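You operate a simulated robot arm through the tools that you are given. There is no shell and no other tool.

The job below is to be done with a simulated robot arm. You get a single attempt, and the scene is never put back.

## Task
Size the green tomato in the slide gauge; put it in its ring.
Fine: it comes from the tray at N23; switch the slide gauge on before you measure and off at the end; push the teal slide back open; the ring goes by the width shown.

Only the result counts: the job must be done as asked and must still hold three seconds after the hand-in. Knocking over, shifting, dropping, spilling or breaking anything else fails it.

## Robot
A 7-joint arm with a fingered hand, fixed in place. Base frame: the origin is on the floor under the middle of its stand, x ahead of it, y to its left, z up; the work surface is at about z = 0.74. Readings come in m, degrees, newtons and seconds.
With the tool pointing down near the work surface it reaches from about 0.34 to 0.7 m from the base axis. Its first joint turns from -69.0 to 172.0 degrees. Payload 3.4 kg.
The TCP is the grasp point between the finger pads, 0.025 m short of the fingertips. In the tool frame z runs along the fingers and y along their closing line. The gripper opens to 0.088 m; its body begins 0.029 m behind the TCP. The gripper is a hand of 5 fingers: y runs from the thumb to the fingers, the wrist lies at [-0.013, -0.097, -0.162] in the tool frame.
Orientation is that of the tool frame in the base frame, as a unit quaternion [x, y, z, w]. With the fingers straight down and the wrist toward the robot, the tool's x, y and z point along [0, 1, 0], [1, 0, 0] and [0, 0, -1] of the base frame.

## Interface
- The arm moves only by the tool nudge_tool. Its argument "series" is a list of rows, each an object of numbers (a shift or turn left out is 0): "x", "y", "z": the shift along the base's x, y, z in units of 100 mm (1.0 is 100 mm); "wx", "wy", "wz": the turn, a rotation vector about the base's x, y, z in units of 180 degrees (1.0 is 180 degrees). In form: [{"x": .., "y": .., "z": .., "wx": .., "wy": .., "wz": ..}, ...]. A call has 1 to 20 rows; each row is the pose to reach, as a shift and turn from the pose commanded when the call began. A call with a number of a shift or a turn outside -1 to 1 is refused whole. Each row takes 0.2 s and may step no farther than 0.05 m and 8.6 degrees from the row before; otherwise, the whole call is refused. A pose out of reach is approached as far as the arm can. The call stops where the force on the tool passes 50 N (or 10 N more than at its start, if that is more) or the arm is blocked; 0.2 s more then pass. In this call time passes only in rows, and 0.2 s behind the last. It gives the time, the measured TCP pose, the force on the tool (base axes), the opening and the grip force at its end, in the units of the frame above (readings bear some noise), with the torque about the TCP (base axes, N m) and any sound that the robot's microphone picked up, and new pictures: "show" is both (left out), scene, wrist or none.
- Cameras (640 x 400 px; columns grow to the right, rows downward): "scene" is fixed at [0.401, -0.6499, 1.3008]; the picture's right is [0.95, -0.30, 0.00], its down [-0.22, -0.68, -0.70] and it looks along [0.21, 0.66, -0.72] (base axes); focal length 223 px, centre (320, 200). "wrist" rides on the gripper at [0.059, -0.079, -0.105] in the tool frame; the picture's right is [-0.73, 0.32, -0.61], its down [-0.62, -0.68, 0.38] and it looks along [-0.29, 0.66, 0.70] (tool axes); focal length 234 px, centre (320, 200). There is no depth. A picture from a camera that has moved, and an enlarged one, comes with that camera's place and axes in the base frame and with its lens.
- raise_lower(by): slides the trunk up (or, below 0, down) by that many m; the arm rides with it, the base frame stays. It gives what a move gives, with no picture.
- set_fingers(index, middle, ring, little, thumb_bend, thumb_turn): sets how far each is bent, from 0 (flat) to 1 (curled in); at 0.3 the hand is open as for a grip, at 0.7 the pads meet at the TCP. One left out holds its place. A second passes; each finger stops where it meets its share of the squeeze, and holds until it gets a number again. It is the only way to open and close the hand. It gives what a move gives, with no picture; readings hold the bend of each and the force on index, middle, ring, little, thumb and palm. thumb_turn goes from beside the hand (0) to across from the fingers (1), as for a grip.
- enlarge(camera, box): a new picture of the part [left, top, right, bottom] of that camera's present view, enlarged. No time passes.
- close_job(): hands the job in; it is judged then, once.

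Nothing tells you positions but the pictures and the camera data. Unless the task says otherwise, let go and move clear before handing in.

The tools are called after "Request:" by a JSON object that holds its "name" and its "arguments". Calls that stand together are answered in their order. nudge_tool: Moves the arm, as the interface text tells. Its arguments: {"type":"object","properties":{"series":{"type":"array","items":{"type":"object","properties":{"x":{"type":"number"},"y":{"type":"number"},"z":{"type":"number"},"wx":{"type":"number"},"wy":{"type":"number"},"wz":{"type":"number"}}}},"show":{"type":"string","enum":["both","scene","wrist","none"]}},"required":["series"]} The other tools are called the same way: raise_lower (by) moves the trunk up or down; set_fingers (index, middle, ring, little, thumb_bend, thumb_turn) moves the fingers one by one; enlarge (camera, box) takes an enlarged picture of a part of a camera's view; close_job () hands the job in.

At the start:

```text
time: 0.0
tcp_pos: [0.4634, -0.2914, 1.1266]
tcp_rot: [0.707, 0.707, -0.001, 0.0]
contact_force: [-0.6, -0.4, 0.0]
ft_torque: [0.0, -0.01, -0.01]
gripper_width: 0.0876
grasp_force: 0.0
shape: jaw
bend: [0.3, 0.3, 0.3, 0.3, 0.3, 0.98]
finger forces: [0.1, 0.0, 0.0, 0.0, 0.0, 0.1]
trunk travel left (down, up): [-0.525, 0.415]
```

scene: 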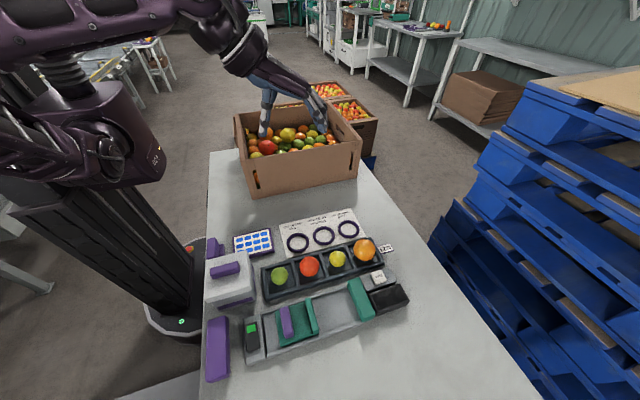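
wrist: 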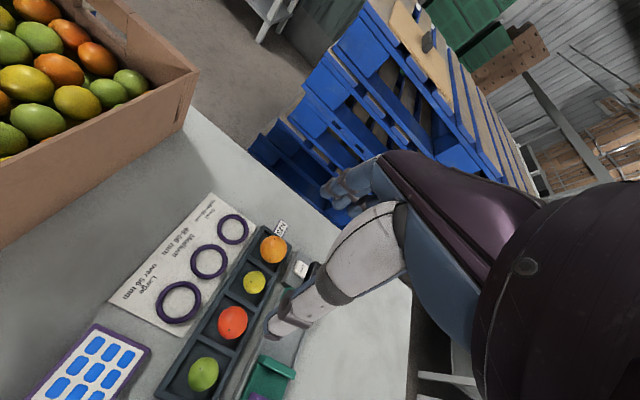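

I see a work surface with a tray of four tomatoes, a slide gauge with teal jaws, a card with three rings, and a box of produce. I'll first enlarge the views to find the details.

Request:
{"name": "enlarge", "arguments": {"camera": "scene", "box": [200, 200, 420, 390]}}

Request:
{"name": "enlarge", "arguments": {"camera": "wrist", "box": [60, 180, 360, 400]}}

Request:
{"name": "enlarge", "arguments": {"camera": "scene", "box": [320, 220, 420, 320]}}

Request:
{"name": "enlarge", "arguments": {"camera": "scene", "box": [220, 280, 340, 380]}}

```text
2.11 times, centred on (310, 295) of scene
camera zoom: at [0.401, -0.6499, 1.3008], right [0.95, -0.3, 0.0], down [-0.22, -0.68, -0.7], along [0.21, 0.66, -0.72], focal length 470 px, centre (341, 0)
```

zoom: 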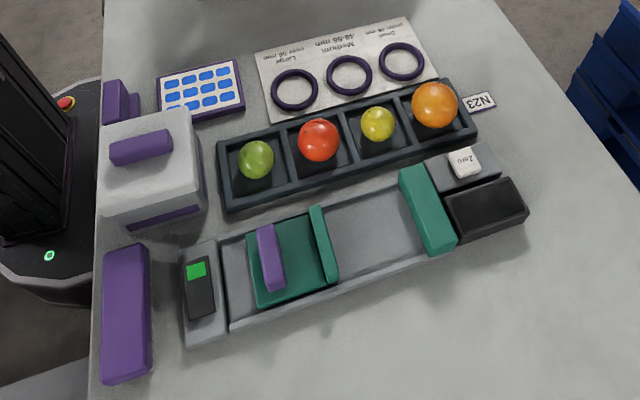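

```text
1.82 times, centred on (210, 290) of wrist
camera zoom: at [0.3841, -0.2322, 1.231], right [0.32, -0.73, 0.61], down [-0.68, -0.62, -0.38], along [0.66, -0.29, -0.7], focal length 426 px, centre (520, 36)
```

zoom: 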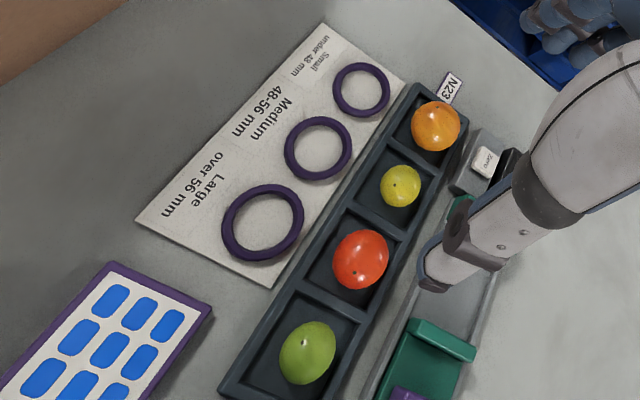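

```text
4.00 times, centred on (370, 270) of scene
camera zoom: at [0.401, -0.6499, 1.3008], right [0.95, -0.3, 0.0], down [-0.22, -0.68, -0.7], along [0.21, 0.66, -0.72], focal length 894 px, centre (120, -80)
```

zoom: 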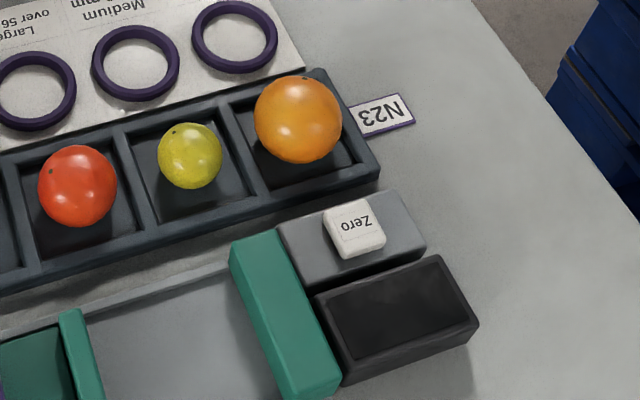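

```text
4.00 times, centred on (280, 330) of scene
camera zoom: at [0.401, -0.6499, 1.3008], right [0.95, -0.3, 0.0], down [-0.22, -0.68, -0.7], along [0.21, 0.66, -0.72], focal length 894 px, centre (480, -320)
```

zoom: 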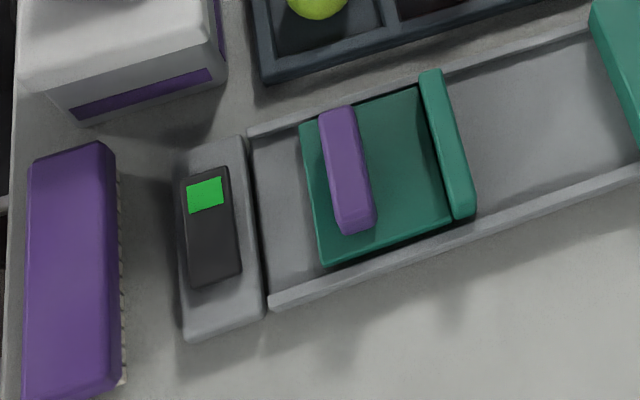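

The tray N23 holds green, red, yellow and orange tomatoes, running along x at about y=-0.38. The gauge lies in front at about y=-0.50, with its display dark. I'll look closer at the hand, switch and display.

Request:
{"name": "enlarge", "arguments": {"camera": "scene", "box": [220, 20, 360, 160]}}

Request:
{"name": "enlarge", "arguments": {"camera": "scene", "box": [230, 305, 280, 365]}}

Request:
{"name": "enlarge", "arguments": {"camera": "scene", "box": [255, 250, 325, 305]}}

Request:
{"name": "enlarge", "arguments": {"camera": "scene", "box": [270, 200, 370, 260]}}

Request:
{"name": "enlarge", "arguments": {"camera": "wrist", "box": [220, 160, 420, 360]}}

```text
2.86 times, centred on (290, 90) of scene
camera zoom: at [0.401, -0.6499, 1.3008], right [0.95, -0.3, 0.0], down [-0.22, -0.68, -0.7], along [0.21, 0.66, -0.72], focal length 638 px, centre (406, 514)
```

zoom: 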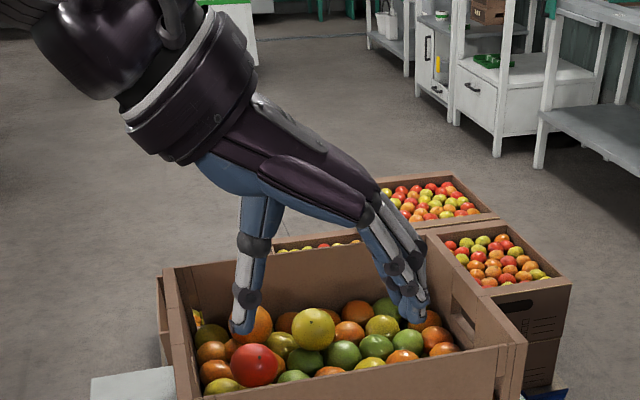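

```text
6.67 times, centred on (255, 335) of scene
camera zoom: at [0.401, -0.6499, 1.3008], right [0.95, -0.3, 0.0], down [-0.22, -0.68, -0.7], along [0.21, 0.66, -0.72], focal length 1490 px, centre (753, -700)
```

zoom: 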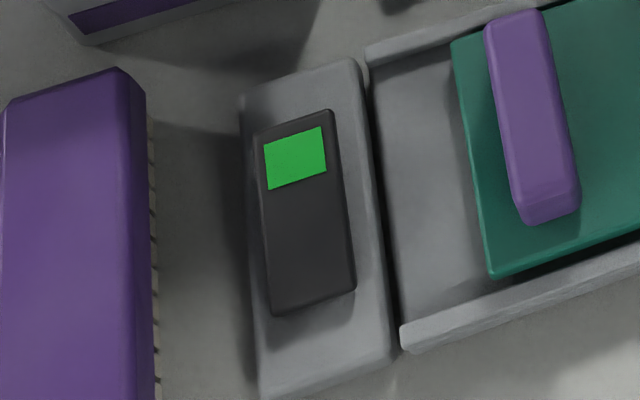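

```text
7.27 times, centred on (290, 278) of scene
camera zoom: at [0.401, -0.6499, 1.3008], right [0.95, -0.3, 0.0], down [-0.22, -0.68, -0.7], along [0.21, 0.66, -0.72], focal length 1625 px, centre (538, -364)
```

zoom: 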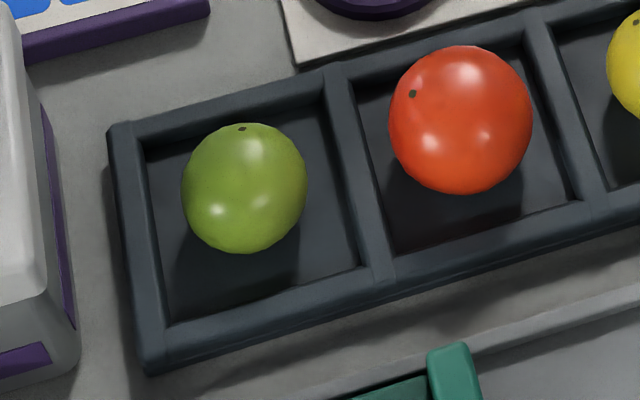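

```text
6.40 times, centred on (320, 230) of scene
camera zoom: at [0.401, -0.6499, 1.3008], right [0.95, -0.3, 0.0], down [-0.22, -0.68, -0.7], along [0.21, 0.66, -0.72], focal length 1430 px, centre (320, 8)
```

zoom: 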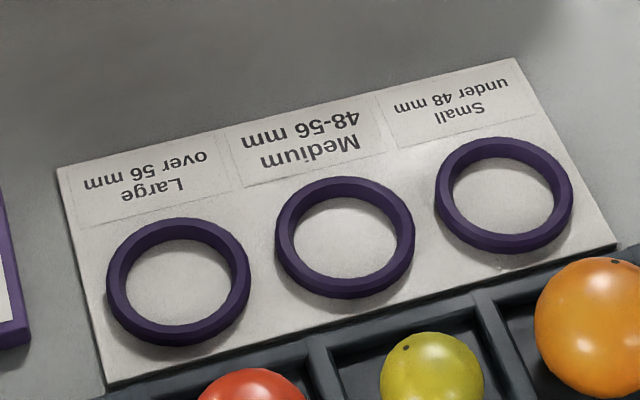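

```text
2.00 times, centred on (320, 260) of wrist
camera zoom: at [0.3841, -0.2322, 1.231], right [0.32, -0.73, 0.61], down [-0.68, -0.62, -0.38], along [0.66, -0.29, -0.7], focal length 468 px, centre (320, 80)
```

zoom: 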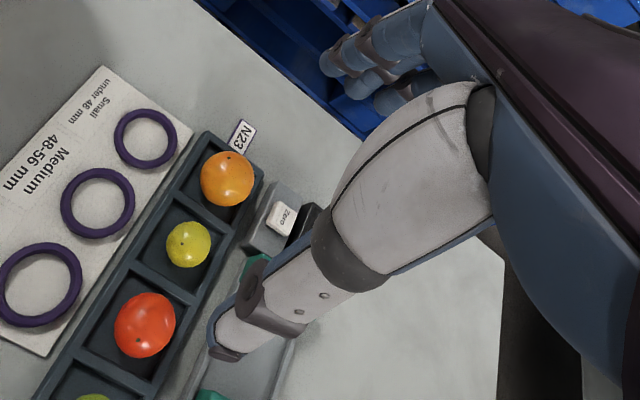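

The hand is open in a default pose above the box side, thumb toward the robot. I'll move it down toward the area above the tray and gauge, still well clear, to get better views.

Request:
{"name": "nudge_tool", "arguments": {"series": [{"x": -0.25, "y": -0.25, "z": -0.25}, {"x": -0.5, "y": -0.5, "z": -0.5}, {"x": -0.75, "y": -0.75, "z": -0.75}, {"x": -1.0, "y": -1.0, "z": -1.0}], "show": "both"}}

```text
time: 1.0
tcp_pos: [0.3636, -0.3925, 1.023]
tcp_rot: [0.707, 0.707, 0.0, 0.002]
contact_force: [-0.2, 1.4, -0.7]
ft_torque: [-0.03, -0.04, 0.0]
gripper_width: 0.0877
grasp_force: 0.0
shape: jaw
bend: [0.3, 0.3, 0.3, 0.3, 0.3, 0.98]
finger forces: [0.1, 0.0, 0.1, 0.0, 0.1, 0.0]
trunk travel left (down, up): [-0.525, 0.415]
camera wrist: at [0.2842, -0.3317, 1.1273], right [0.32, -0.72, 0.61], down [-0.68, -0.63, -0.38], along [0.66, -0.29, -0.69], focal length 234 px, centre (320, 200)
```

scene: 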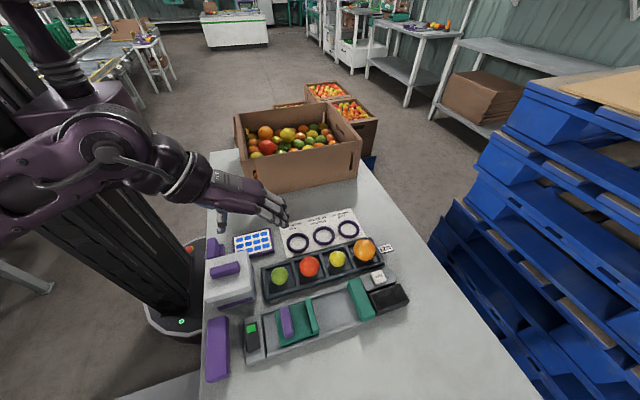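
wrist: 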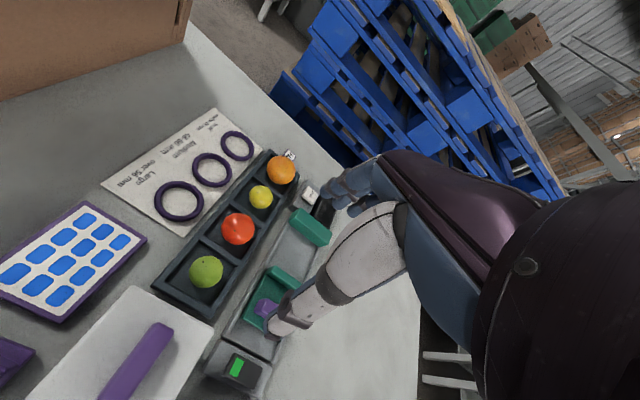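

The wrist camera now sees the switch, slide, tray and jaws. I'll enlarge to fix the heights.

Request:
{"name": "enlarge", "arguments": {"camera": "wrist", "box": [140, 230, 300, 390]}}

Request:
{"name": "enlarge", "arguments": {"camera": "wrist", "box": [230, 130, 370, 270]}}

Request:
{"name": "enlarge", "arguments": {"camera": "wrist", "box": [190, 250, 320, 400]}}

```text
2.50 times, centred on (220, 310) of wrist
camera zoom: at [0.2842, -0.3317, 1.1273], right [0.32, -0.72, 0.61], down [-0.68, -0.63, -0.38], along [0.66, -0.29, -0.69], focal length 585 px, centre (570, -75)
```

zoom: 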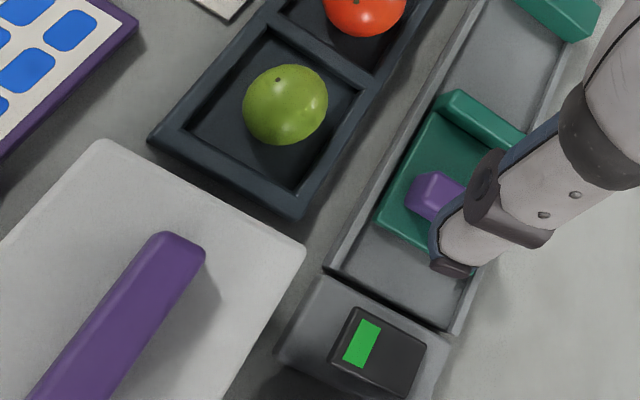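

```text
2.86 times, centred on (300, 200) of wrist
camera zoom: at [0.2842, -0.3317, 1.1273], right [0.32, -0.72, 0.61], down [-0.68, -0.63, -0.38], along [0.66, -0.29, -0.69], focal length 669 px, centre (377, 200)
```

zoom: 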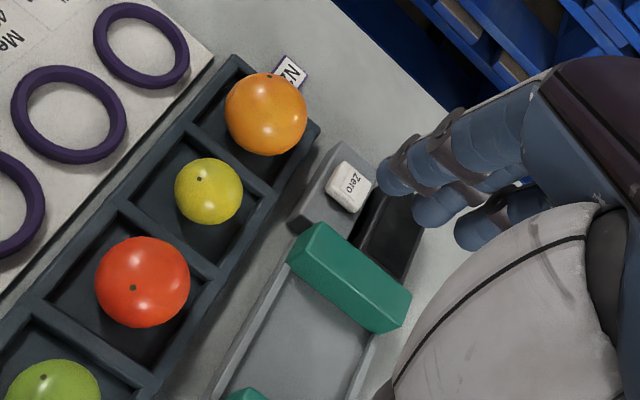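

```text
2.67 times, centred on (255, 325) of wrist
camera zoom: at [0.2842, -0.3317, 1.1273], right [0.32, -0.72, 0.61], down [-0.68, -0.63, -0.38], along [0.66, -0.29, -0.69], focal length 624 px, centre (493, -133)
```

zoom: 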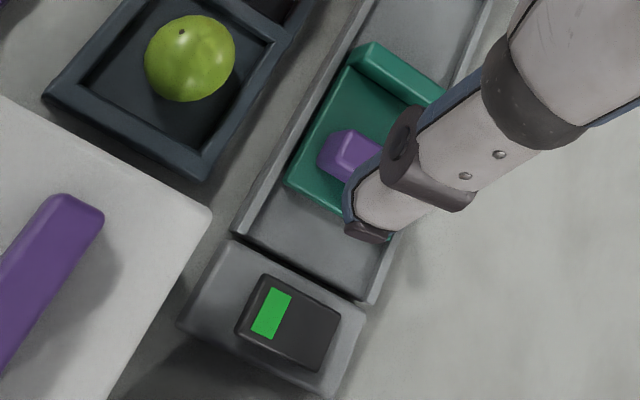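

Positions so far: green patch of the switch at about (0.301, -0.477, 0.765), tomato at about (0.381, -0.376, 0.764), white box top at about z=0.81. I'll look at the switch in higher zoom to see which way it's tilted.

Request:
{"name": "enlarge", "arguments": {"camera": "wrist", "box": [205, 335, 285, 400]}}

Request:
{"name": "enlarge", "arguments": {"camera": "scene", "box": [238, 312, 272, 358]}}

Request:
{"name": "enlarge", "arguments": {"camera": "scene", "box": [200, 160, 310, 250]}}

```text
6.15 times, centred on (245, 368) of wrist
camera zoom: at [0.2842, -0.3317, 1.1273], right [0.32, -0.72, 0.61], down [-0.68, -0.63, -0.38], along [0.66, -0.29, -0.69], focal length 1441 px, centre (782, -831)
```

zoom: 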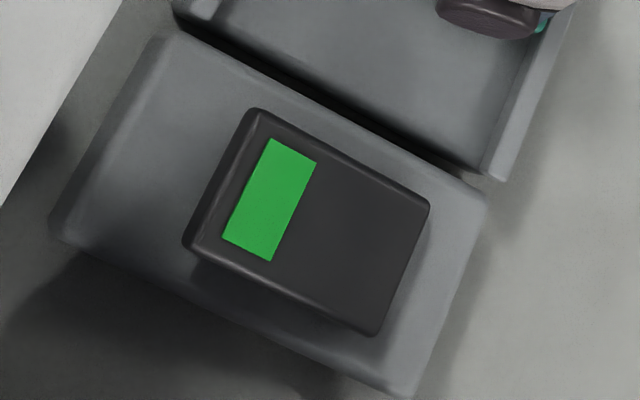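

```text
8.70 times, centred on (255, 335) of scene
camera zoom: at [0.401, -0.6499, 1.3008], right [0.95, -0.3, 0.0], down [-0.22, -0.68, -0.7], along [0.21, 0.66, -0.72], focal length 1943 px, centre (885, -974)
```

zoom: 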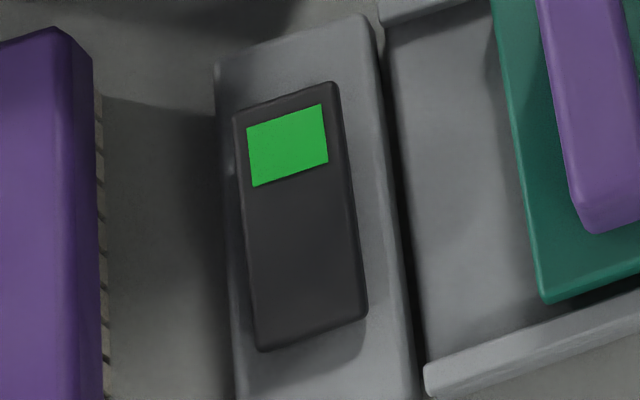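

```text
4.44 times, centred on (255, 205) of scene
camera zoom: at [0.401, -0.6499, 1.3008], right [0.95, -0.3, 0.0], down [-0.22, -0.68, -0.7], along [0.21, 0.66, -0.72], focal length 993 px, centre (609, 178)
```

zoom: 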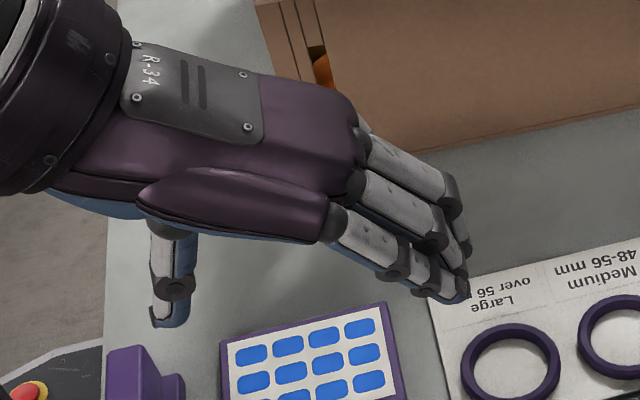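

The green (+y) end of the rocker is raised by about 5 mm, so pressing it should switch the gauge on. I'll shape the hand into an index-thumb pinch to press with.

Request:
{"name": "set_fingers", "arguments": {"index": 0.7, "middle": 1.0, "ring": 1.0, "little": 1.0, "thumb_bend": 0.7, "thumb_turn": 1.0}}

Request:
{"name": "enlarge", "arguments": {"camera": "scene", "box": [200, 160, 310, 250]}}

Request:
{"name": "enlarge", "arguments": {"camera": "wrist", "box": [160, 80, 560, 380]}}

```text
time: 2.0
tcp_pos: [0.3644, -0.3934, 1.0212]
tcp_rot: [0.707, 0.707, 0.0, 0.0]
contact_force: [0.3, 0.3, -0.3]
ft_torque: [0.01, 0.01, 0.0]
gripper_width: 0.0001
grasp_force: 0.0
shape: fingers
bend: [0.7, 1.0, 1.0, 1.0, 0.7, 1.0]
finger forces: [0.1, 0.1, 0.1, 0.0, 0.1, 0.0]
trunk travel left (down, up): [-0.525, 0.415]
```

```text
4.44 times, centred on (255, 205) of scene
camera zoom: at [0.401, -0.6499, 1.3008], right [0.95, -0.3, 0.0], down [-0.22, -0.68, -0.7], along [0.21, 0.66, -0.72], focal length 993 px, centre (609, 178)
```

zoom: 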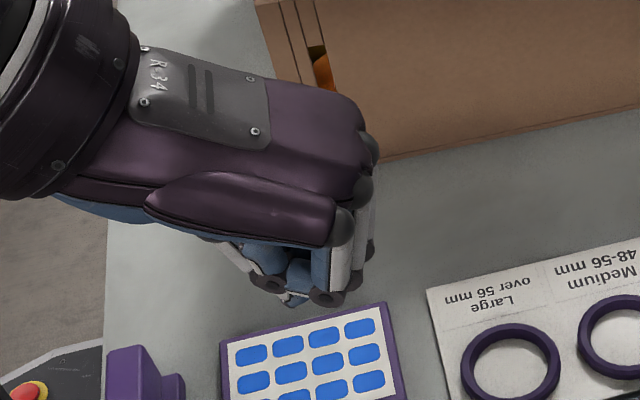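

```text
1.33 times, centred on (360, 230) of wrist
camera zoom: at [0.2862, -0.3332, 1.1266], right [0.32, -0.73, 0.61], down [-0.68, -0.62, -0.38], along [0.66, -0.29, -0.7], focal length 312 px, centre (267, 160)
```

zoom: 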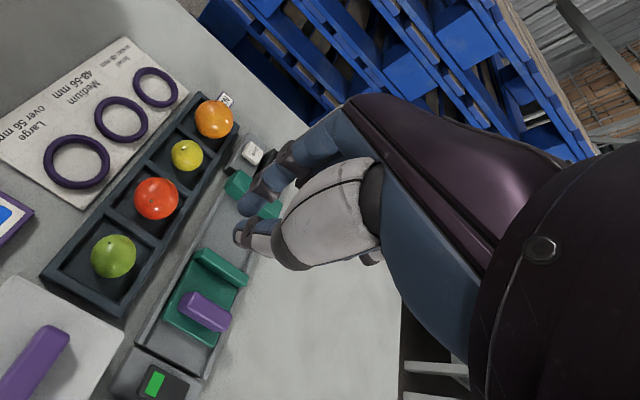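

The pinch tip hangs lowest, well below the curled fingers. Next I'll move over the rocker's green end, turning the hand about 30 degrees toward -y.

Request:
{"name": "nudge_tool", "arguments": {"series": [{"x": -0.16, "y": -0.21, "z": -0.2, "wz": -0.0417}, {"x": -0.32, "y": -0.42, "z": -0.4, "wz": -0.0833}, {"x": -0.48, "y": -0.62, "z": -0.65, "wz": -0.125}, {"x": -0.63, "y": -0.82, "z": -0.9, "wz": -0.1667}], "show": "both"}}

```text
time: 3.0
tcp_pos: [0.3003, -0.4736, 0.9341]
tcp_rot: [0.866, 0.5, 0.001, -0.001]
contact_force: [-0.5, -0.2, -0.4]
ft_torque: [0.02, -0.02, 0.05]
gripper_width: 0.0
grasp_force: 0.2
shape: fingers
bend: [0.7, 1.0, 1.0, 1.0, 0.7, 1.0]
finger forces: [0.1, 0.0, 0.0, 0.1, 0.1, 0.1]
trunk travel left (down, up): [-0.525, 0.415]
camera wrist: at [0.2617, -0.3827, 1.0379], right [-0.09, -0.79, 0.61], down [-0.9, -0.2, -0.38], along [0.42, -0.58, -0.7], focal length 234 px, centre (320, 200)
```

scene: 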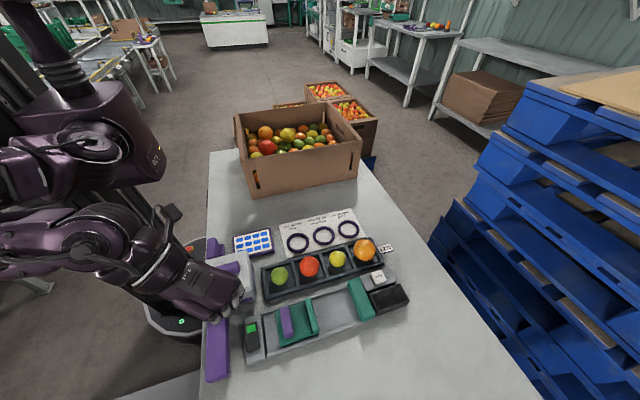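
wrist: 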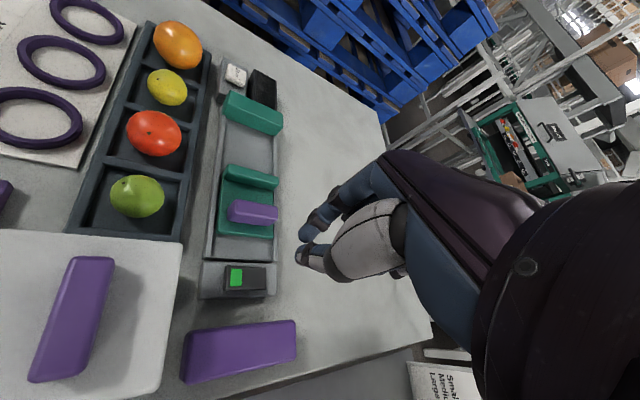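

The pinch tip is directly above the green end of the rocker. I'll go down 100 mm to hover just above it.

Request:
{"name": "nudge_tool", "arguments": {"series": [{"z": -0.4}, {"z": -0.8}, {"z": -1.0}], "show": "both"}}

Request:
{"name": "enlarge", "arguments": {"camera": "scene", "box": [200, 270, 300, 370]}}

Request:
{"name": "enlarge", "arguments": {"camera": "wrist", "box": [180, 160, 380, 320]}}

```text
time: 3.8
tcp_pos: [0.2997, -0.4746, 0.8358]
tcp_rot: [0.867, 0.498, 0.001, 0.0]
contact_force: [0.0, -0.6, -0.2]
ft_torque: [-0.01, 0.0, -0.01]
gripper_width: 0.0
grasp_force: 0.1
shape: fingers
bend: [0.7, 1.0, 1.0, 1.0, 0.7, 1.0]
finger forces: [0.1, 0.1, 0.0, 0.1, 0.0, 0.0]
trunk travel left (down, up): [-0.525, 0.415]
camera wrist: at [0.2612, -0.3835, 0.9401], right [-0.08, -0.79, 0.61], down [-0.9, -0.2, -0.38], along [0.42, -0.58, -0.7], focal length 234 px, centre (320, 200)
```

scene: 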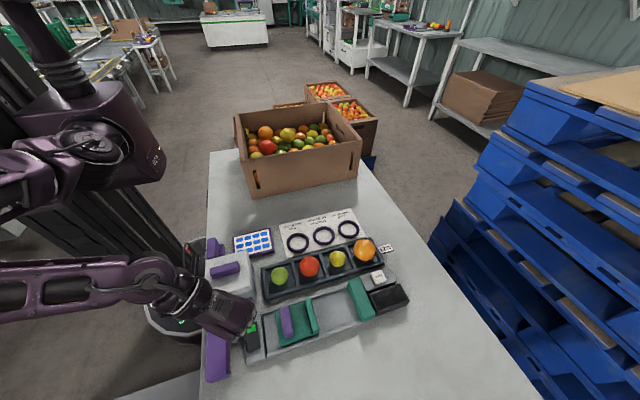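
wrist: 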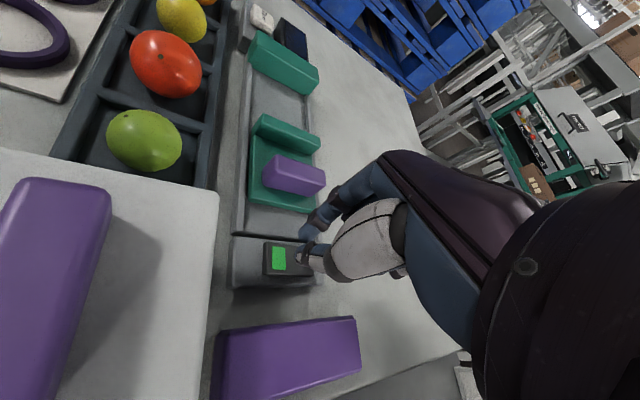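

```text
4.00 times, centred on (250, 320) of scene
camera zoom: at [0.401, -0.6499, 1.3008], right [0.95, -0.3, 0.0], down [-0.22, -0.68, -0.7], along [0.21, 0.66, -0.72], focal length 894 px, centre (600, -280)
```

zoom: 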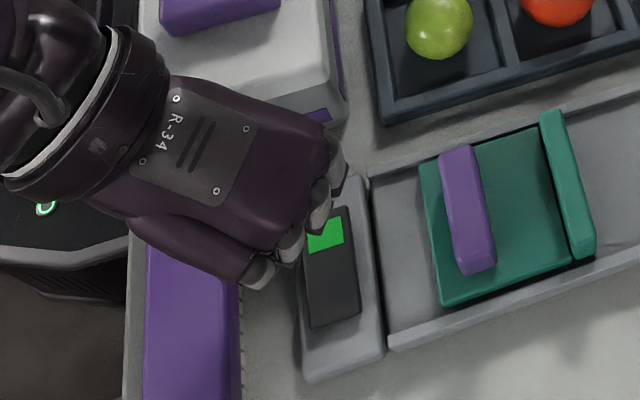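

```text
2.50 times, centred on (280, 240) of wrist
camera zoom: at [0.2612, -0.3835, 0.9401], right [-0.08, -0.79, 0.61], down [-0.9, -0.2, -0.38], along [0.42, -0.58, -0.7], focal length 585 px, centre (420, 100)
```

zoom: 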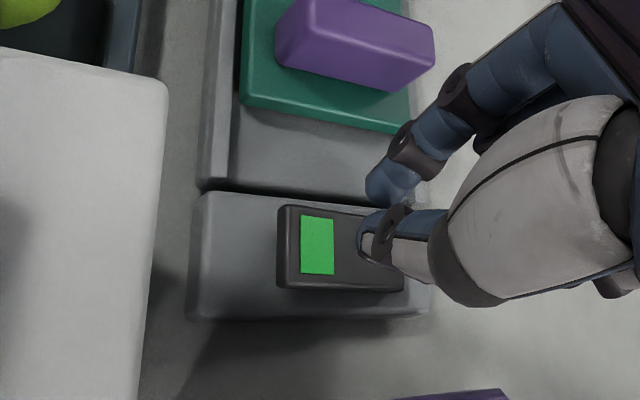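

Alignment looks right: the tip would land on the green patch. I'll descend 40 mm more and check the force.

Request:
{"name": "nudge_tool", "arguments": {"series": [{"z": -0.2}, {"z": -0.35}, {"z": -0.42}], "show": "wrist"}}

Request:
{"name": "enlarge", "arguments": {"camera": "wrist", "box": [180, 160, 380, 320]}}

Request:
{"name": "enlarge", "arguments": {"camera": "scene", "box": [200, 270, 300, 370]}}

```text
time: 4.6
tcp_pos: [0.2994, -0.474, 0.795]
tcp_rot: [0.866, 0.5, 0.001, -0.001]
contact_force: [-0.7, 0.4, 1.3]
ft_torque: [-0.01, 0.01, 0.04]
gripper_width: 0.0001
grasp_force: 0.3
shape: fingers
bend: [0.7, 1.0, 1.0, 1.0, 0.7, 1.0]
finger forces: [0.1, 0.1, 0.0, 0.0, 0.7, 0.1]
trunk travel left (down, up): [-0.525, 0.415]
camera wrist: at [0.2607, -0.3827, 0.8994], right [-0.08, -0.79, 0.61], down [-0.9, -0.2, -0.38], along [0.42, -0.58, -0.7], focal length 234 px, centre (320, 200)
```

wrist: 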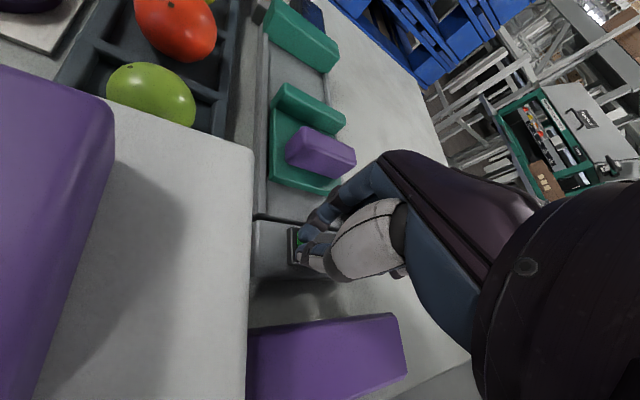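

```text
2.50 times, centred on (280, 240) of wrist
camera zoom: at [0.2607, -0.3827, 0.8994], right [-0.08, -0.79, 0.61], down [-0.9, -0.2, -0.38], along [0.42, -0.58, -0.7], focal length 585 px, centre (420, 100)
```

zoom: 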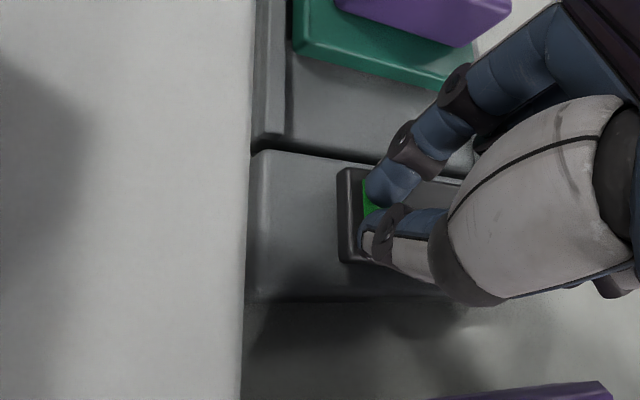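

```text
4.00 times, centred on (250, 320) of scene
camera zoom: at [0.401, -0.6499, 1.3008], right [0.95, -0.3, 0.0], down [-0.22, -0.68, -0.7], along [0.21, 0.66, -0.72], focal length 894 px, centre (600, -280)
```

zoom: 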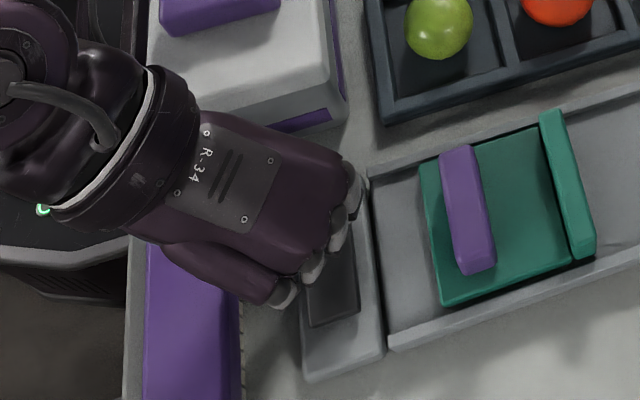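

The thumb just touched the green end (thumb force 0.7). I'll press down a few more millimetres.

Request:
{"name": "nudge_tool", "arguments": {"series": [{"z": -0.03}, {"z": -0.06}], "show": "scene"}}

Request:
{"name": "enlarge", "arguments": {"camera": "scene", "box": [340, 250, 420, 320]}}

Request:
{"name": "enlarge", "arguments": {"camera": "wrist", "box": [180, 160, 380, 320]}}

```text
time: 5.2
tcp_pos: [0.3001, -0.4732, 0.7903]
tcp_rot: [0.866, 0.5, 0.001, 0.002]
contact_force: [2.7, 0.0, 15.3]
ft_torque: [-0.01, -0.21, -0.01]
gripper_width: 0.0
grasp_force: 7.8
shape: fingers
bend: [0.7, 1.0, 1.0, 1.0, 0.7, 1.0]
finger forces: [14.7, 0.0, 0.0, 0.0, 0.9, 0.0]
trunk travel left (down, up): [-0.525, 0.415]
```

scene: 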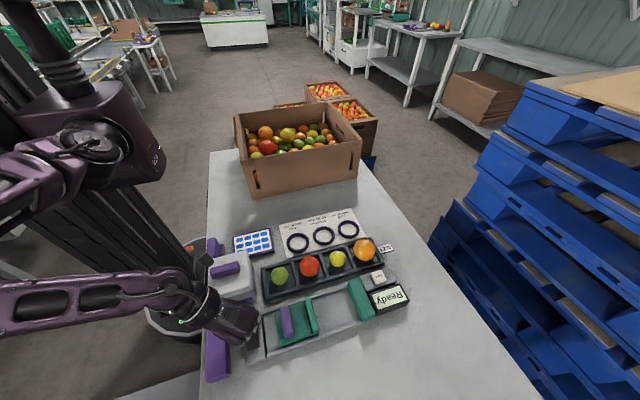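

```text
5.71 times, centred on (380, 285) of scene
camera zoom: at [0.401, -0.6499, 1.3008], right [0.95, -0.3, 0.0], down [-0.22, -0.68, -0.7], along [0.21, 0.66, -0.72], focal length 1277 px, centre (-23, -286)
```

zoom: 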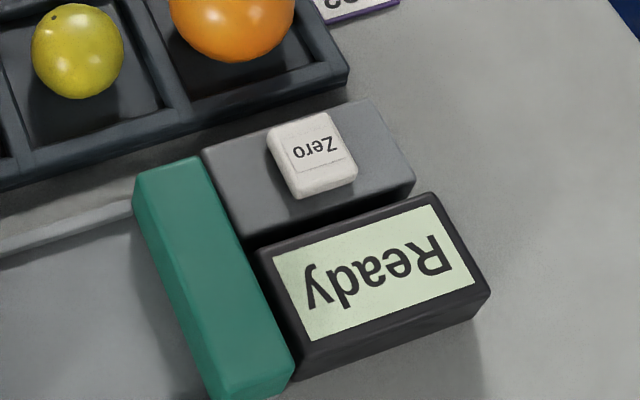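

```text
2.50 times, centred on (280, 240) of wrist
camera zoom: at [0.2607, -0.3812, 0.8948], right [-0.09, -0.79, 0.61], down [-0.9, -0.2, -0.39], along [0.43, -0.58, -0.69], focal length 585 px, centre (420, 100)
```

zoom: 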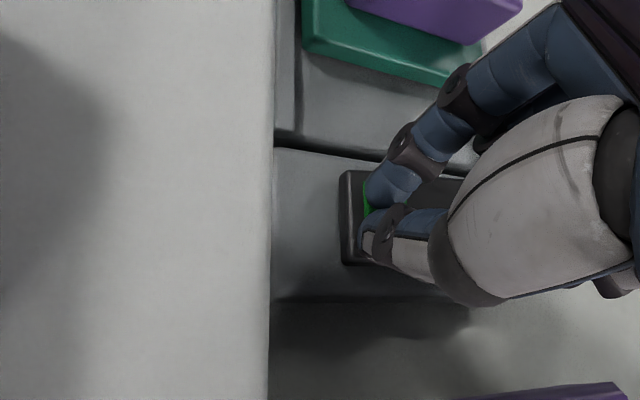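

The display now reads "Ready", so the gauge is on. I'll lift off the switch.

Request:
{"name": "nudge_tool", "arguments": {"series": [{"z": 0.2}, {"z": 0.6}, {"z": 1.0}], "show": "both"}}

Request:
{"name": "enlarge", "arguments": {"camera": "scene", "box": [230, 250, 420, 370]}}

Request:
{"name": "enlarge", "arguments": {"camera": "wrist", "box": [50, 0, 330, 300]}}

```text
time: 6.0
tcp_pos: [0.299, -0.4742, 0.8887]
tcp_rot: [0.866, 0.5, 0.0, 0.0]
contact_force: [0.5, -0.4, 0.3]
ft_torque: [-0.02, 0.01, 0.0]
gripper_width: 0.0001
grasp_force: 0.1
shape: fingers
bend: [0.7, 1.0, 1.0, 1.0, 0.7, 1.0]
finger forces: [0.0, 0.0, 0.1, 0.1, 0.0, 0.0]
trunk travel left (down, up): [-0.525, 0.415]
camera wrist: at [0.2608, -0.3825, 0.9929], right [-0.08, -0.79, 0.61], down [-0.9, -0.2, -0.38], along [0.42, -0.58, -0.7], focal length 234 px, centre (320, 200)
```

scene: 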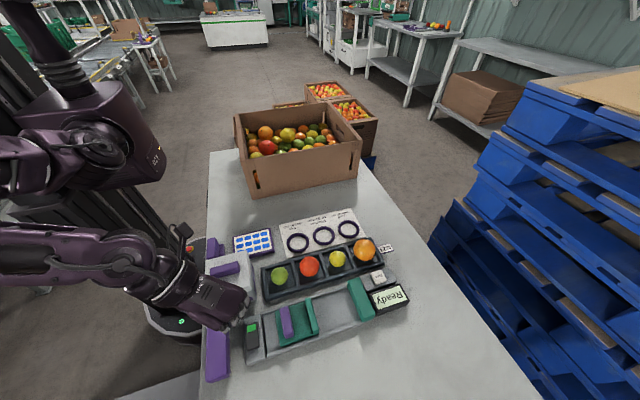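
wrist: 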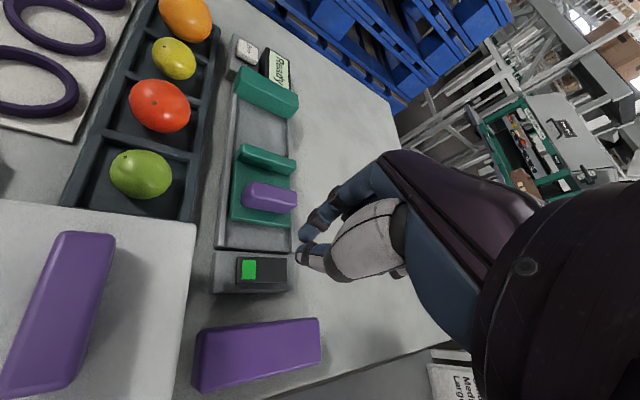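

```text
3.33 times, centred on (325, 310) of scene
camera zoom: at [0.401, -0.6499, 1.3008], right [0.95, -0.3, 0.0], down [-0.22, -0.68, -0.7], along [0.21, 0.66, -0.72], focal length 745 px, centre (303, -167)
```

zoom: 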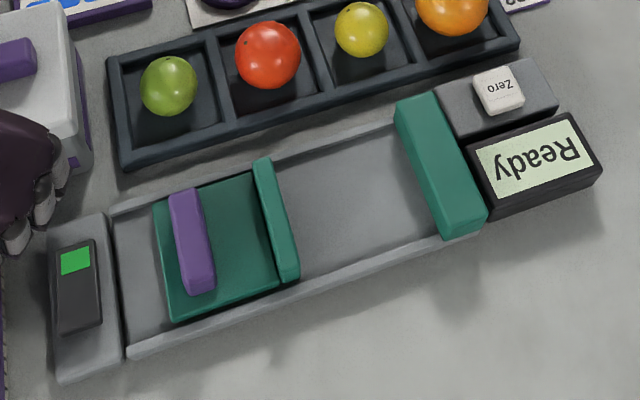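

```text
1.33 times, centred on (190, 150) of wrist
camera zoom: at [0.2608, -0.3825, 0.9929], right [-0.08, -0.79, 0.61], down [-0.9, -0.2, -0.38], along [0.42, -0.58, -0.7], focal length 312 px, centre (493, 267)
```

zoom: 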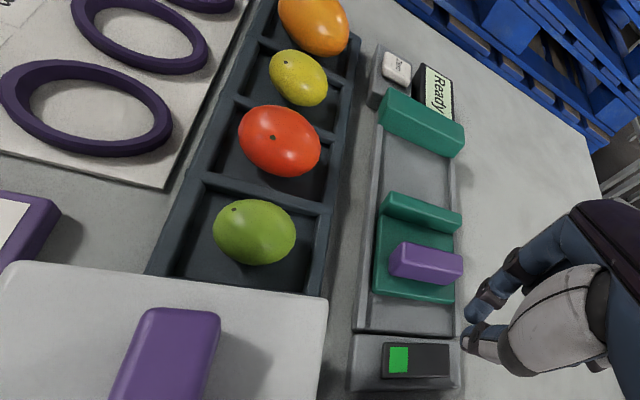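

The gauge is on and stays on. Next comes the tomato: I'll shape the hand as a jaw of about 65 mm, turn it so the closing line runs along y (wrist on the +y side, clear of the white box), and move above the green tomato.

Request:
{"name": "set_fingers", "arguments": {"index": 0.4, "middle": 0.4, "ring": 0.4, "little": 0.4, "thumb_bend": 0.4, "thumb_turn": 0.98}}

Request:
{"name": "nudge_tool", "arguments": {"series": [{"x": 0.1, "y": 0.12, "z": 0.05, "wz": -0.0417}, {"x": 0.2, "y": 0.24, "z": 0.1, "wz": -0.0833}, {"x": 0.3, "y": 0.36, "z": 0.1, "wz": -0.125}, {"x": 0.4, "y": 0.48, "z": 0.1, "wz": -0.1667}, {"x": 0.5, "y": 0.6, "z": 0.1, "wz": -0.2083}, {"x": 0.6, "y": 0.72, "z": 0.1, "wz": -0.25}, {"x": 0.7, "y": 0.84, "z": 0.1, "wz": -0.2917}, {"x": 0.82, "y": 0.97, "z": 0.1, "wz": -0.3333}], "show": "both"}}

```text
time: 7.0
tcp_pos: [0.3003, -0.4739, 0.8882]
tcp_rot: [0.866, 0.5, 0.0, -0.001]
contact_force: [-0.1, 0.3, 0.6]
ft_torque: [-0.03, -0.01, -0.01]
gripper_width: 0.063
grasp_force: 0.0
shape: fingers
bend: [0.4, 0.4, 0.4, 0.4, 0.4, 0.97]
finger forces: [0.1, 0.0, 0.0, 0.0, 0.0, 0.0]
trunk travel left (down, up): [-0.525, 0.415]
```

```text
time: 8.8
tcp_pos: [0.3804, -0.3753, 0.8979]
tcp_rot: [1.0, -0.001, 0.0, -0.001]
contact_force: [-0.3, -0.4, -0.8]
ft_torque: [-0.01, 0.0, -0.01]
gripper_width: 0.0633
grasp_force: 0.1
shape: fingers
bend: [0.4, 0.4, 0.4, 0.4, 0.4, 0.97]
finger forces: [0.0, 0.0, 0.1, 0.0, 0.0, 0.0]
trunk travel left (down, up): [-0.525, 0.415]
camera wrist: at [0.4402, -0.2967, 1.0023], right [-0.73, -0.32, 0.61], down [-0.62, 0.68, -0.38], along [-0.29, -0.66, -0.7], focal length 234 px, centre (320, 200)
```

scene: 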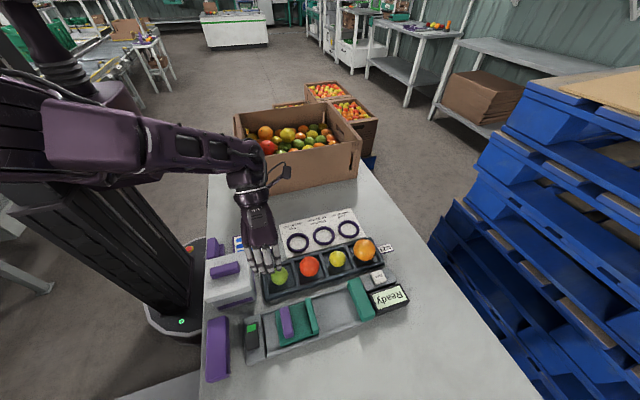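
wrist: 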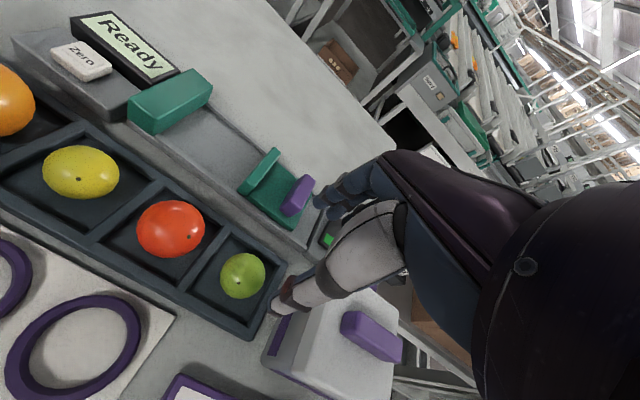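

The hand is now above the green tomato. I'll zoom to refine its position.

Request:
{"name": "enlarge", "arguments": {"camera": "wrist", "box": [190, 230, 310, 330]}}

Request:
{"name": "enlarge", "arguments": {"camera": "scene", "box": [230, 220, 330, 310]}}

```text
4.00 times, centred on (250, 280) of wrist
camera zoom: at [0.4402, -0.2967, 1.0023], right [-0.73, -0.32, 0.61], down [-0.62, 0.68, -0.38], along [-0.29, -0.66, -0.7], focal length 937 px, centre (600, -120)
```

zoom: 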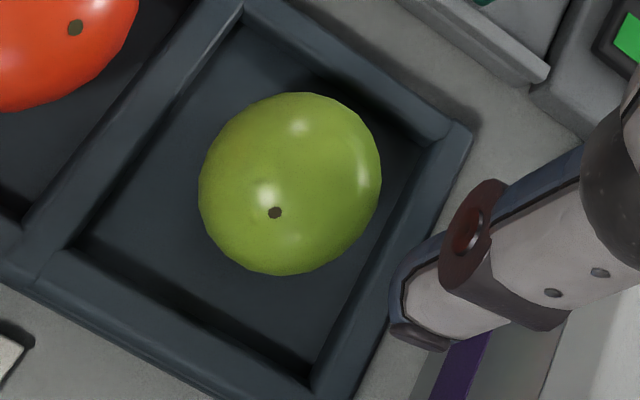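

```text
4.44 times, centred on (280, 265) of scene
camera zoom: at [0.401, -0.6499, 1.3008], right [0.95, -0.3, 0.0], down [-0.22, -0.68, -0.7], along [0.21, 0.66, -0.72], focal length 993 px, centre (498, -89)
```

zoom: 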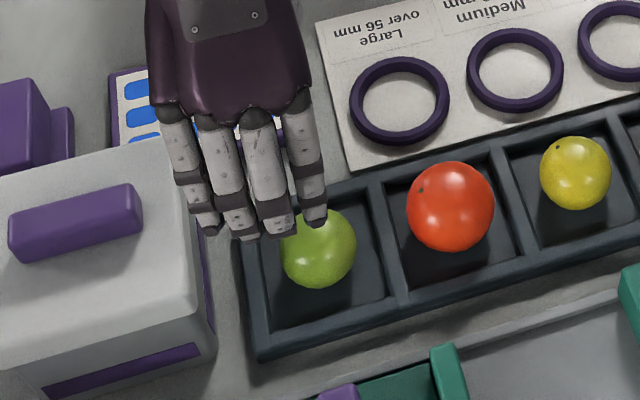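

The tomato sits at about (0.382, -0.375), roughly 44 mm across. I'll lower to just above the grip height.

Request:
{"name": "nudge_tool", "arguments": {"series": [{"x": 0.02, "z": -0.4}, {"x": 0.035, "z": -0.8}, {"x": 0.035, "z": -0.98}], "show": "both"}}

Request:
{"name": "enlarge", "arguments": {"camera": "scene", "box": [230, 220, 330, 310]}}

Request:
{"name": "enlarge", "arguments": {"camera": "wrist", "box": [200, 130, 440, 350]}}

```text
time: 9.6
tcp_pos: [0.3876, -0.377, 0.7999]
tcp_rot: [1.0, 0.0, 0.0, -0.001]
contact_force: [0.1, 0.7, -0.7]
ft_torque: [0.0, 0.0, -0.03]
gripper_width: 0.0634
grasp_force: 0.1
shape: fingers
bend: [0.4, 0.4, 0.4, 0.4, 0.4, 0.97]
finger forces: [0.0, 0.1, 0.0, 0.0, 0.0, 0.1]
trunk travel left (down, up): [-0.525, 0.415]
camera wrist: at [0.4465, -0.2967, 0.905], right [-0.73, -0.32, 0.61], down [-0.62, 0.68, -0.38], along [-0.29, -0.66, -0.7], focal length 234 px, centre (320, 200)
```

scene: 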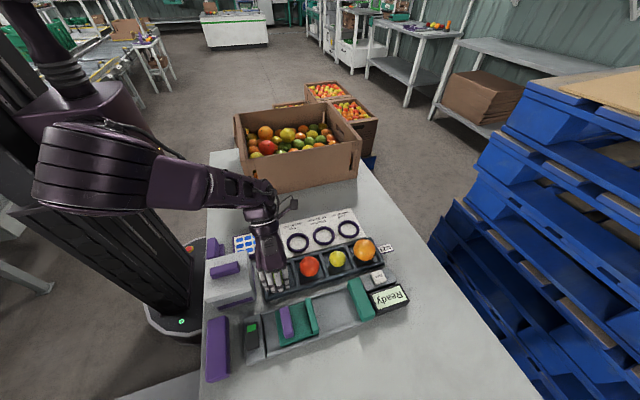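
wrist: 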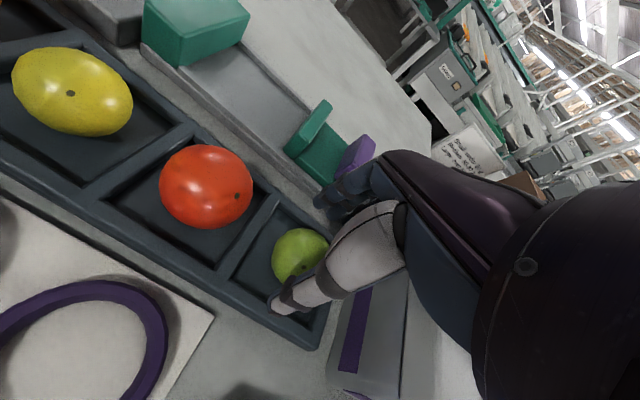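

```text
4.44 times, centred on (280, 265) of scene
camera zoom: at [0.401, -0.6499, 1.3008], right [0.95, -0.3, 0.0], down [-0.22, -0.68, -0.7], along [0.21, 0.66, -0.72], focal length 993 px, centre (498, -89)
```

zoom: 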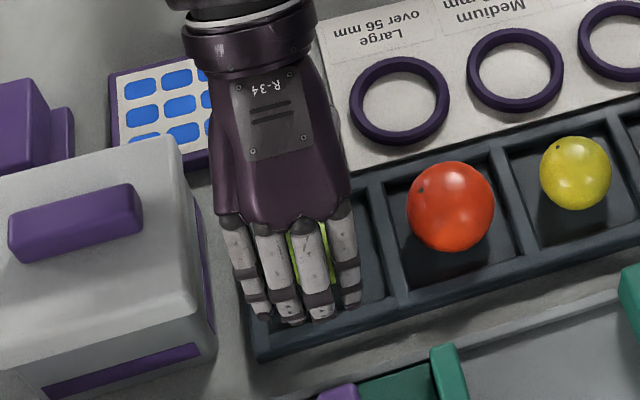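

```text
1.82 times, centred on (320, 240) of wrist
camera zoom: at [0.4465, -0.2967, 0.905], right [-0.73, -0.32, 0.61], down [-0.62, 0.68, -0.38], along [-0.29, -0.66, -0.7], focal length 426 px, centre (320, 127)
```

zoom: 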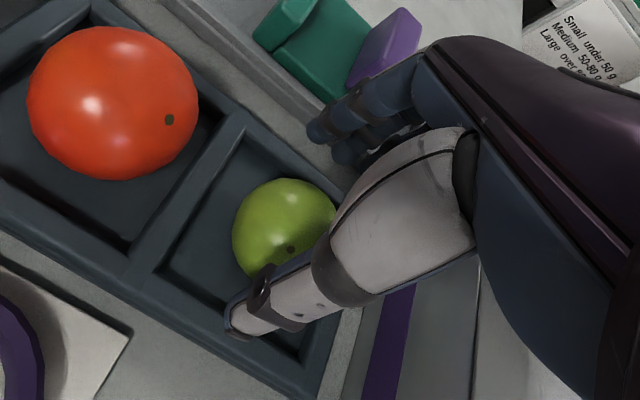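

The tomato is between thumb and fingers, centred on index/middle. I'll lower slowly to the grip height while watching the force.

Request:
{"name": "nudge_tool", "arguments": {"series": [{"z": -0.06}, {"z": -0.1}, {"z": -0.14}], "show": "wrist"}}

Request:
{"name": "enlarge", "arguments": {"camera": "wrist", "box": [200, 130, 440, 350]}}

Request:
{"name": "enlarge", "arguments": {"camera": "scene", "box": [240, 240, 310, 310]}}

```text
time: 10.4
tcp_pos: [0.3852, -0.376, 0.7862]
tcp_rot: [1.0, 0.0, 0.001, 0.0]
contact_force: [-0.5, 0.1, 0.8]
ft_torque: [-0.01, 0.04, 0.0]
gripper_width: 0.0631
grasp_force: 0.0
shape: fingers
bend: [0.4, 0.4, 0.4, 0.4, 0.4, 0.97]
finger forces: [0.0, 0.0, 0.0, 0.0, 0.1, 0.0]
trunk travel left (down, up): [-0.525, 0.415]
camera wrist: at [0.4447, -0.2965, 0.8905], right [-0.73, -0.32, 0.61], down [-0.62, 0.68, -0.38], along [-0.29, -0.66, -0.7], focal length 234 px, centre (320, 200)
```

wrist: 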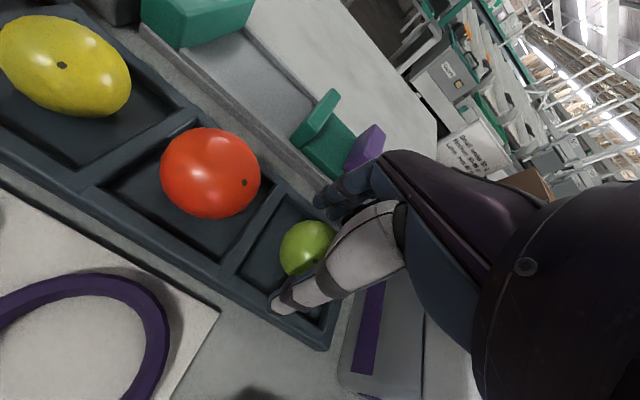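

```text
1.82 times, centred on (320, 240) of wrist
camera zoom: at [0.4447, -0.2965, 0.8905], right [-0.73, -0.32, 0.61], down [-0.62, 0.68, -0.38], along [-0.29, -0.66, -0.7], focal length 426 px, centre (320, 127)
```

zoom: 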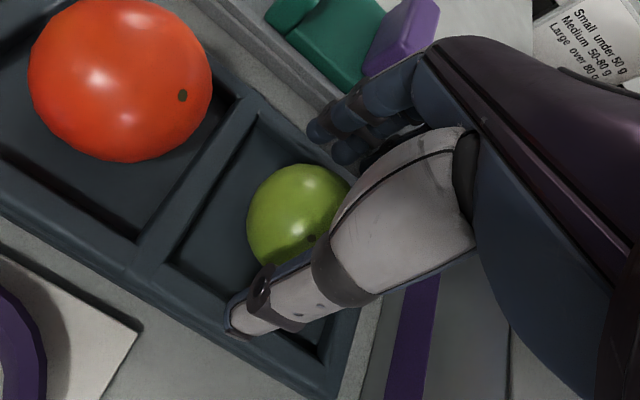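

```text
5.71 times, centred on (275, 275) of scene
camera zoom: at [0.401, -0.6499, 1.3008], right [0.95, -0.3, 0.0], down [-0.22, -0.68, -0.7], along [0.21, 0.66, -0.72], focal length 1277 px, centre (577, -229)
```

zoom: 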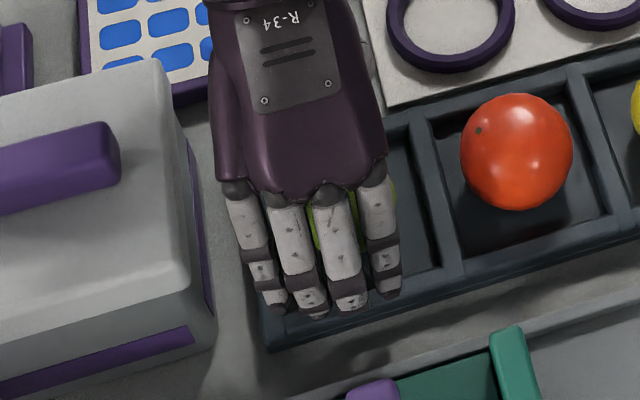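

No contact yet at z=0.786. I'll go 4 mm lower and then close the fingers gradually.

Request:
{"name": "nudge_tool", "arguments": {"series": [{"z": -0.02}, {"z": -0.04}], "show": "none"}}

```text
time: 11.0
tcp_pos: [0.3862, -0.3767, 0.7829]
tcp_rot: [1.0, 0.0, 0.001, 0.0]
contact_force: [0.5, 0.2, 1.1]
ft_torque: [-0.09, 0.02, 0.03]
gripper_width: 0.063
grasp_force: 1.1
shape: fingers
bend: [0.4, 0.4, 0.4, 0.4, 0.4, 0.97]
finger forces: [0.1, 1.8, 0.1, 0.0, 0.1, 0.0]
trunk travel left (down, up): [-0.525, 0.415]
```

The middle finger lightly touched the front wall's top. I'll rise 1.5 mm and close index, middle and thumb in steps.

Request:
{"name": "nudge_tool", "arguments": {"series": [{"z": 0.015}], "show": "none"}}

Request:
{"name": "set_fingers", "arguments": {"index": 0.46, "middle": 0.46, "thumb_bend": 0.46}}

Request:
{"name": "enlarge", "arguments": {"camera": "wrist", "box": [200, 130, 440, 350]}}

```text
time: 11.4
tcp_pos: [0.386, -0.3764, 0.7828]
tcp_rot: [1.0, 0.0, 0.0, 0.0]
contact_force: [0.8, 1.1, 0.3]
ft_torque: [0.0, 0.01, 0.0]
gripper_width: 0.0632
grasp_force: 0.1
shape: fingers
bend: [0.4, 0.4, 0.4, 0.4, 0.4, 0.97]
finger forces: [0.0, 0.0, 0.0, 0.0, 0.0, 0.0]
trunk travel left (down, up): [-0.525, 0.415]
```

```text
time: 12.4
tcp_pos: [0.3842, -0.3762, 0.7842]
tcp_rot: [1.0, 0.0, 0.0, 0.0]
contact_force: [1.0, -1.1, -0.5]
ft_torque: [0.04, -0.01, 0.01]
gripper_width: 0.0507
grasp_force: 0.0
shape: fingers
bend: [0.46, 0.46, 0.4, 0.4, 0.46, 0.97]
finger forces: [0.0, 0.0, 0.0, 0.0, 0.1, 0.0]
trunk travel left (down, up): [-0.525, 0.415]
```

```text
1.82 times, centred on (320, 240) of wrist
camera zoom: at [0.4445, -0.297, 0.8889], right [-0.73, -0.32, 0.61], down [-0.62, 0.68, -0.38], along [-0.29, -0.66, -0.7], focal length 426 px, centre (320, 127)
```

zoom: 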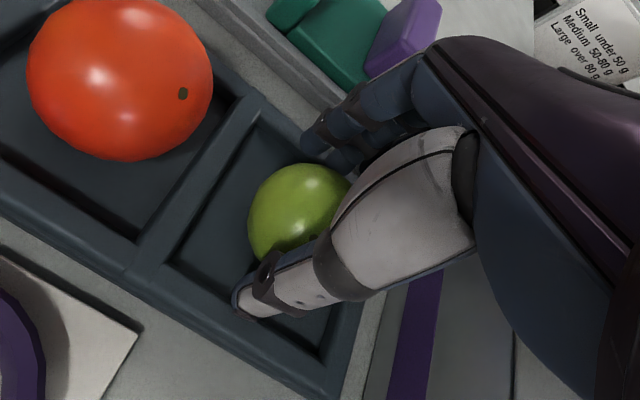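

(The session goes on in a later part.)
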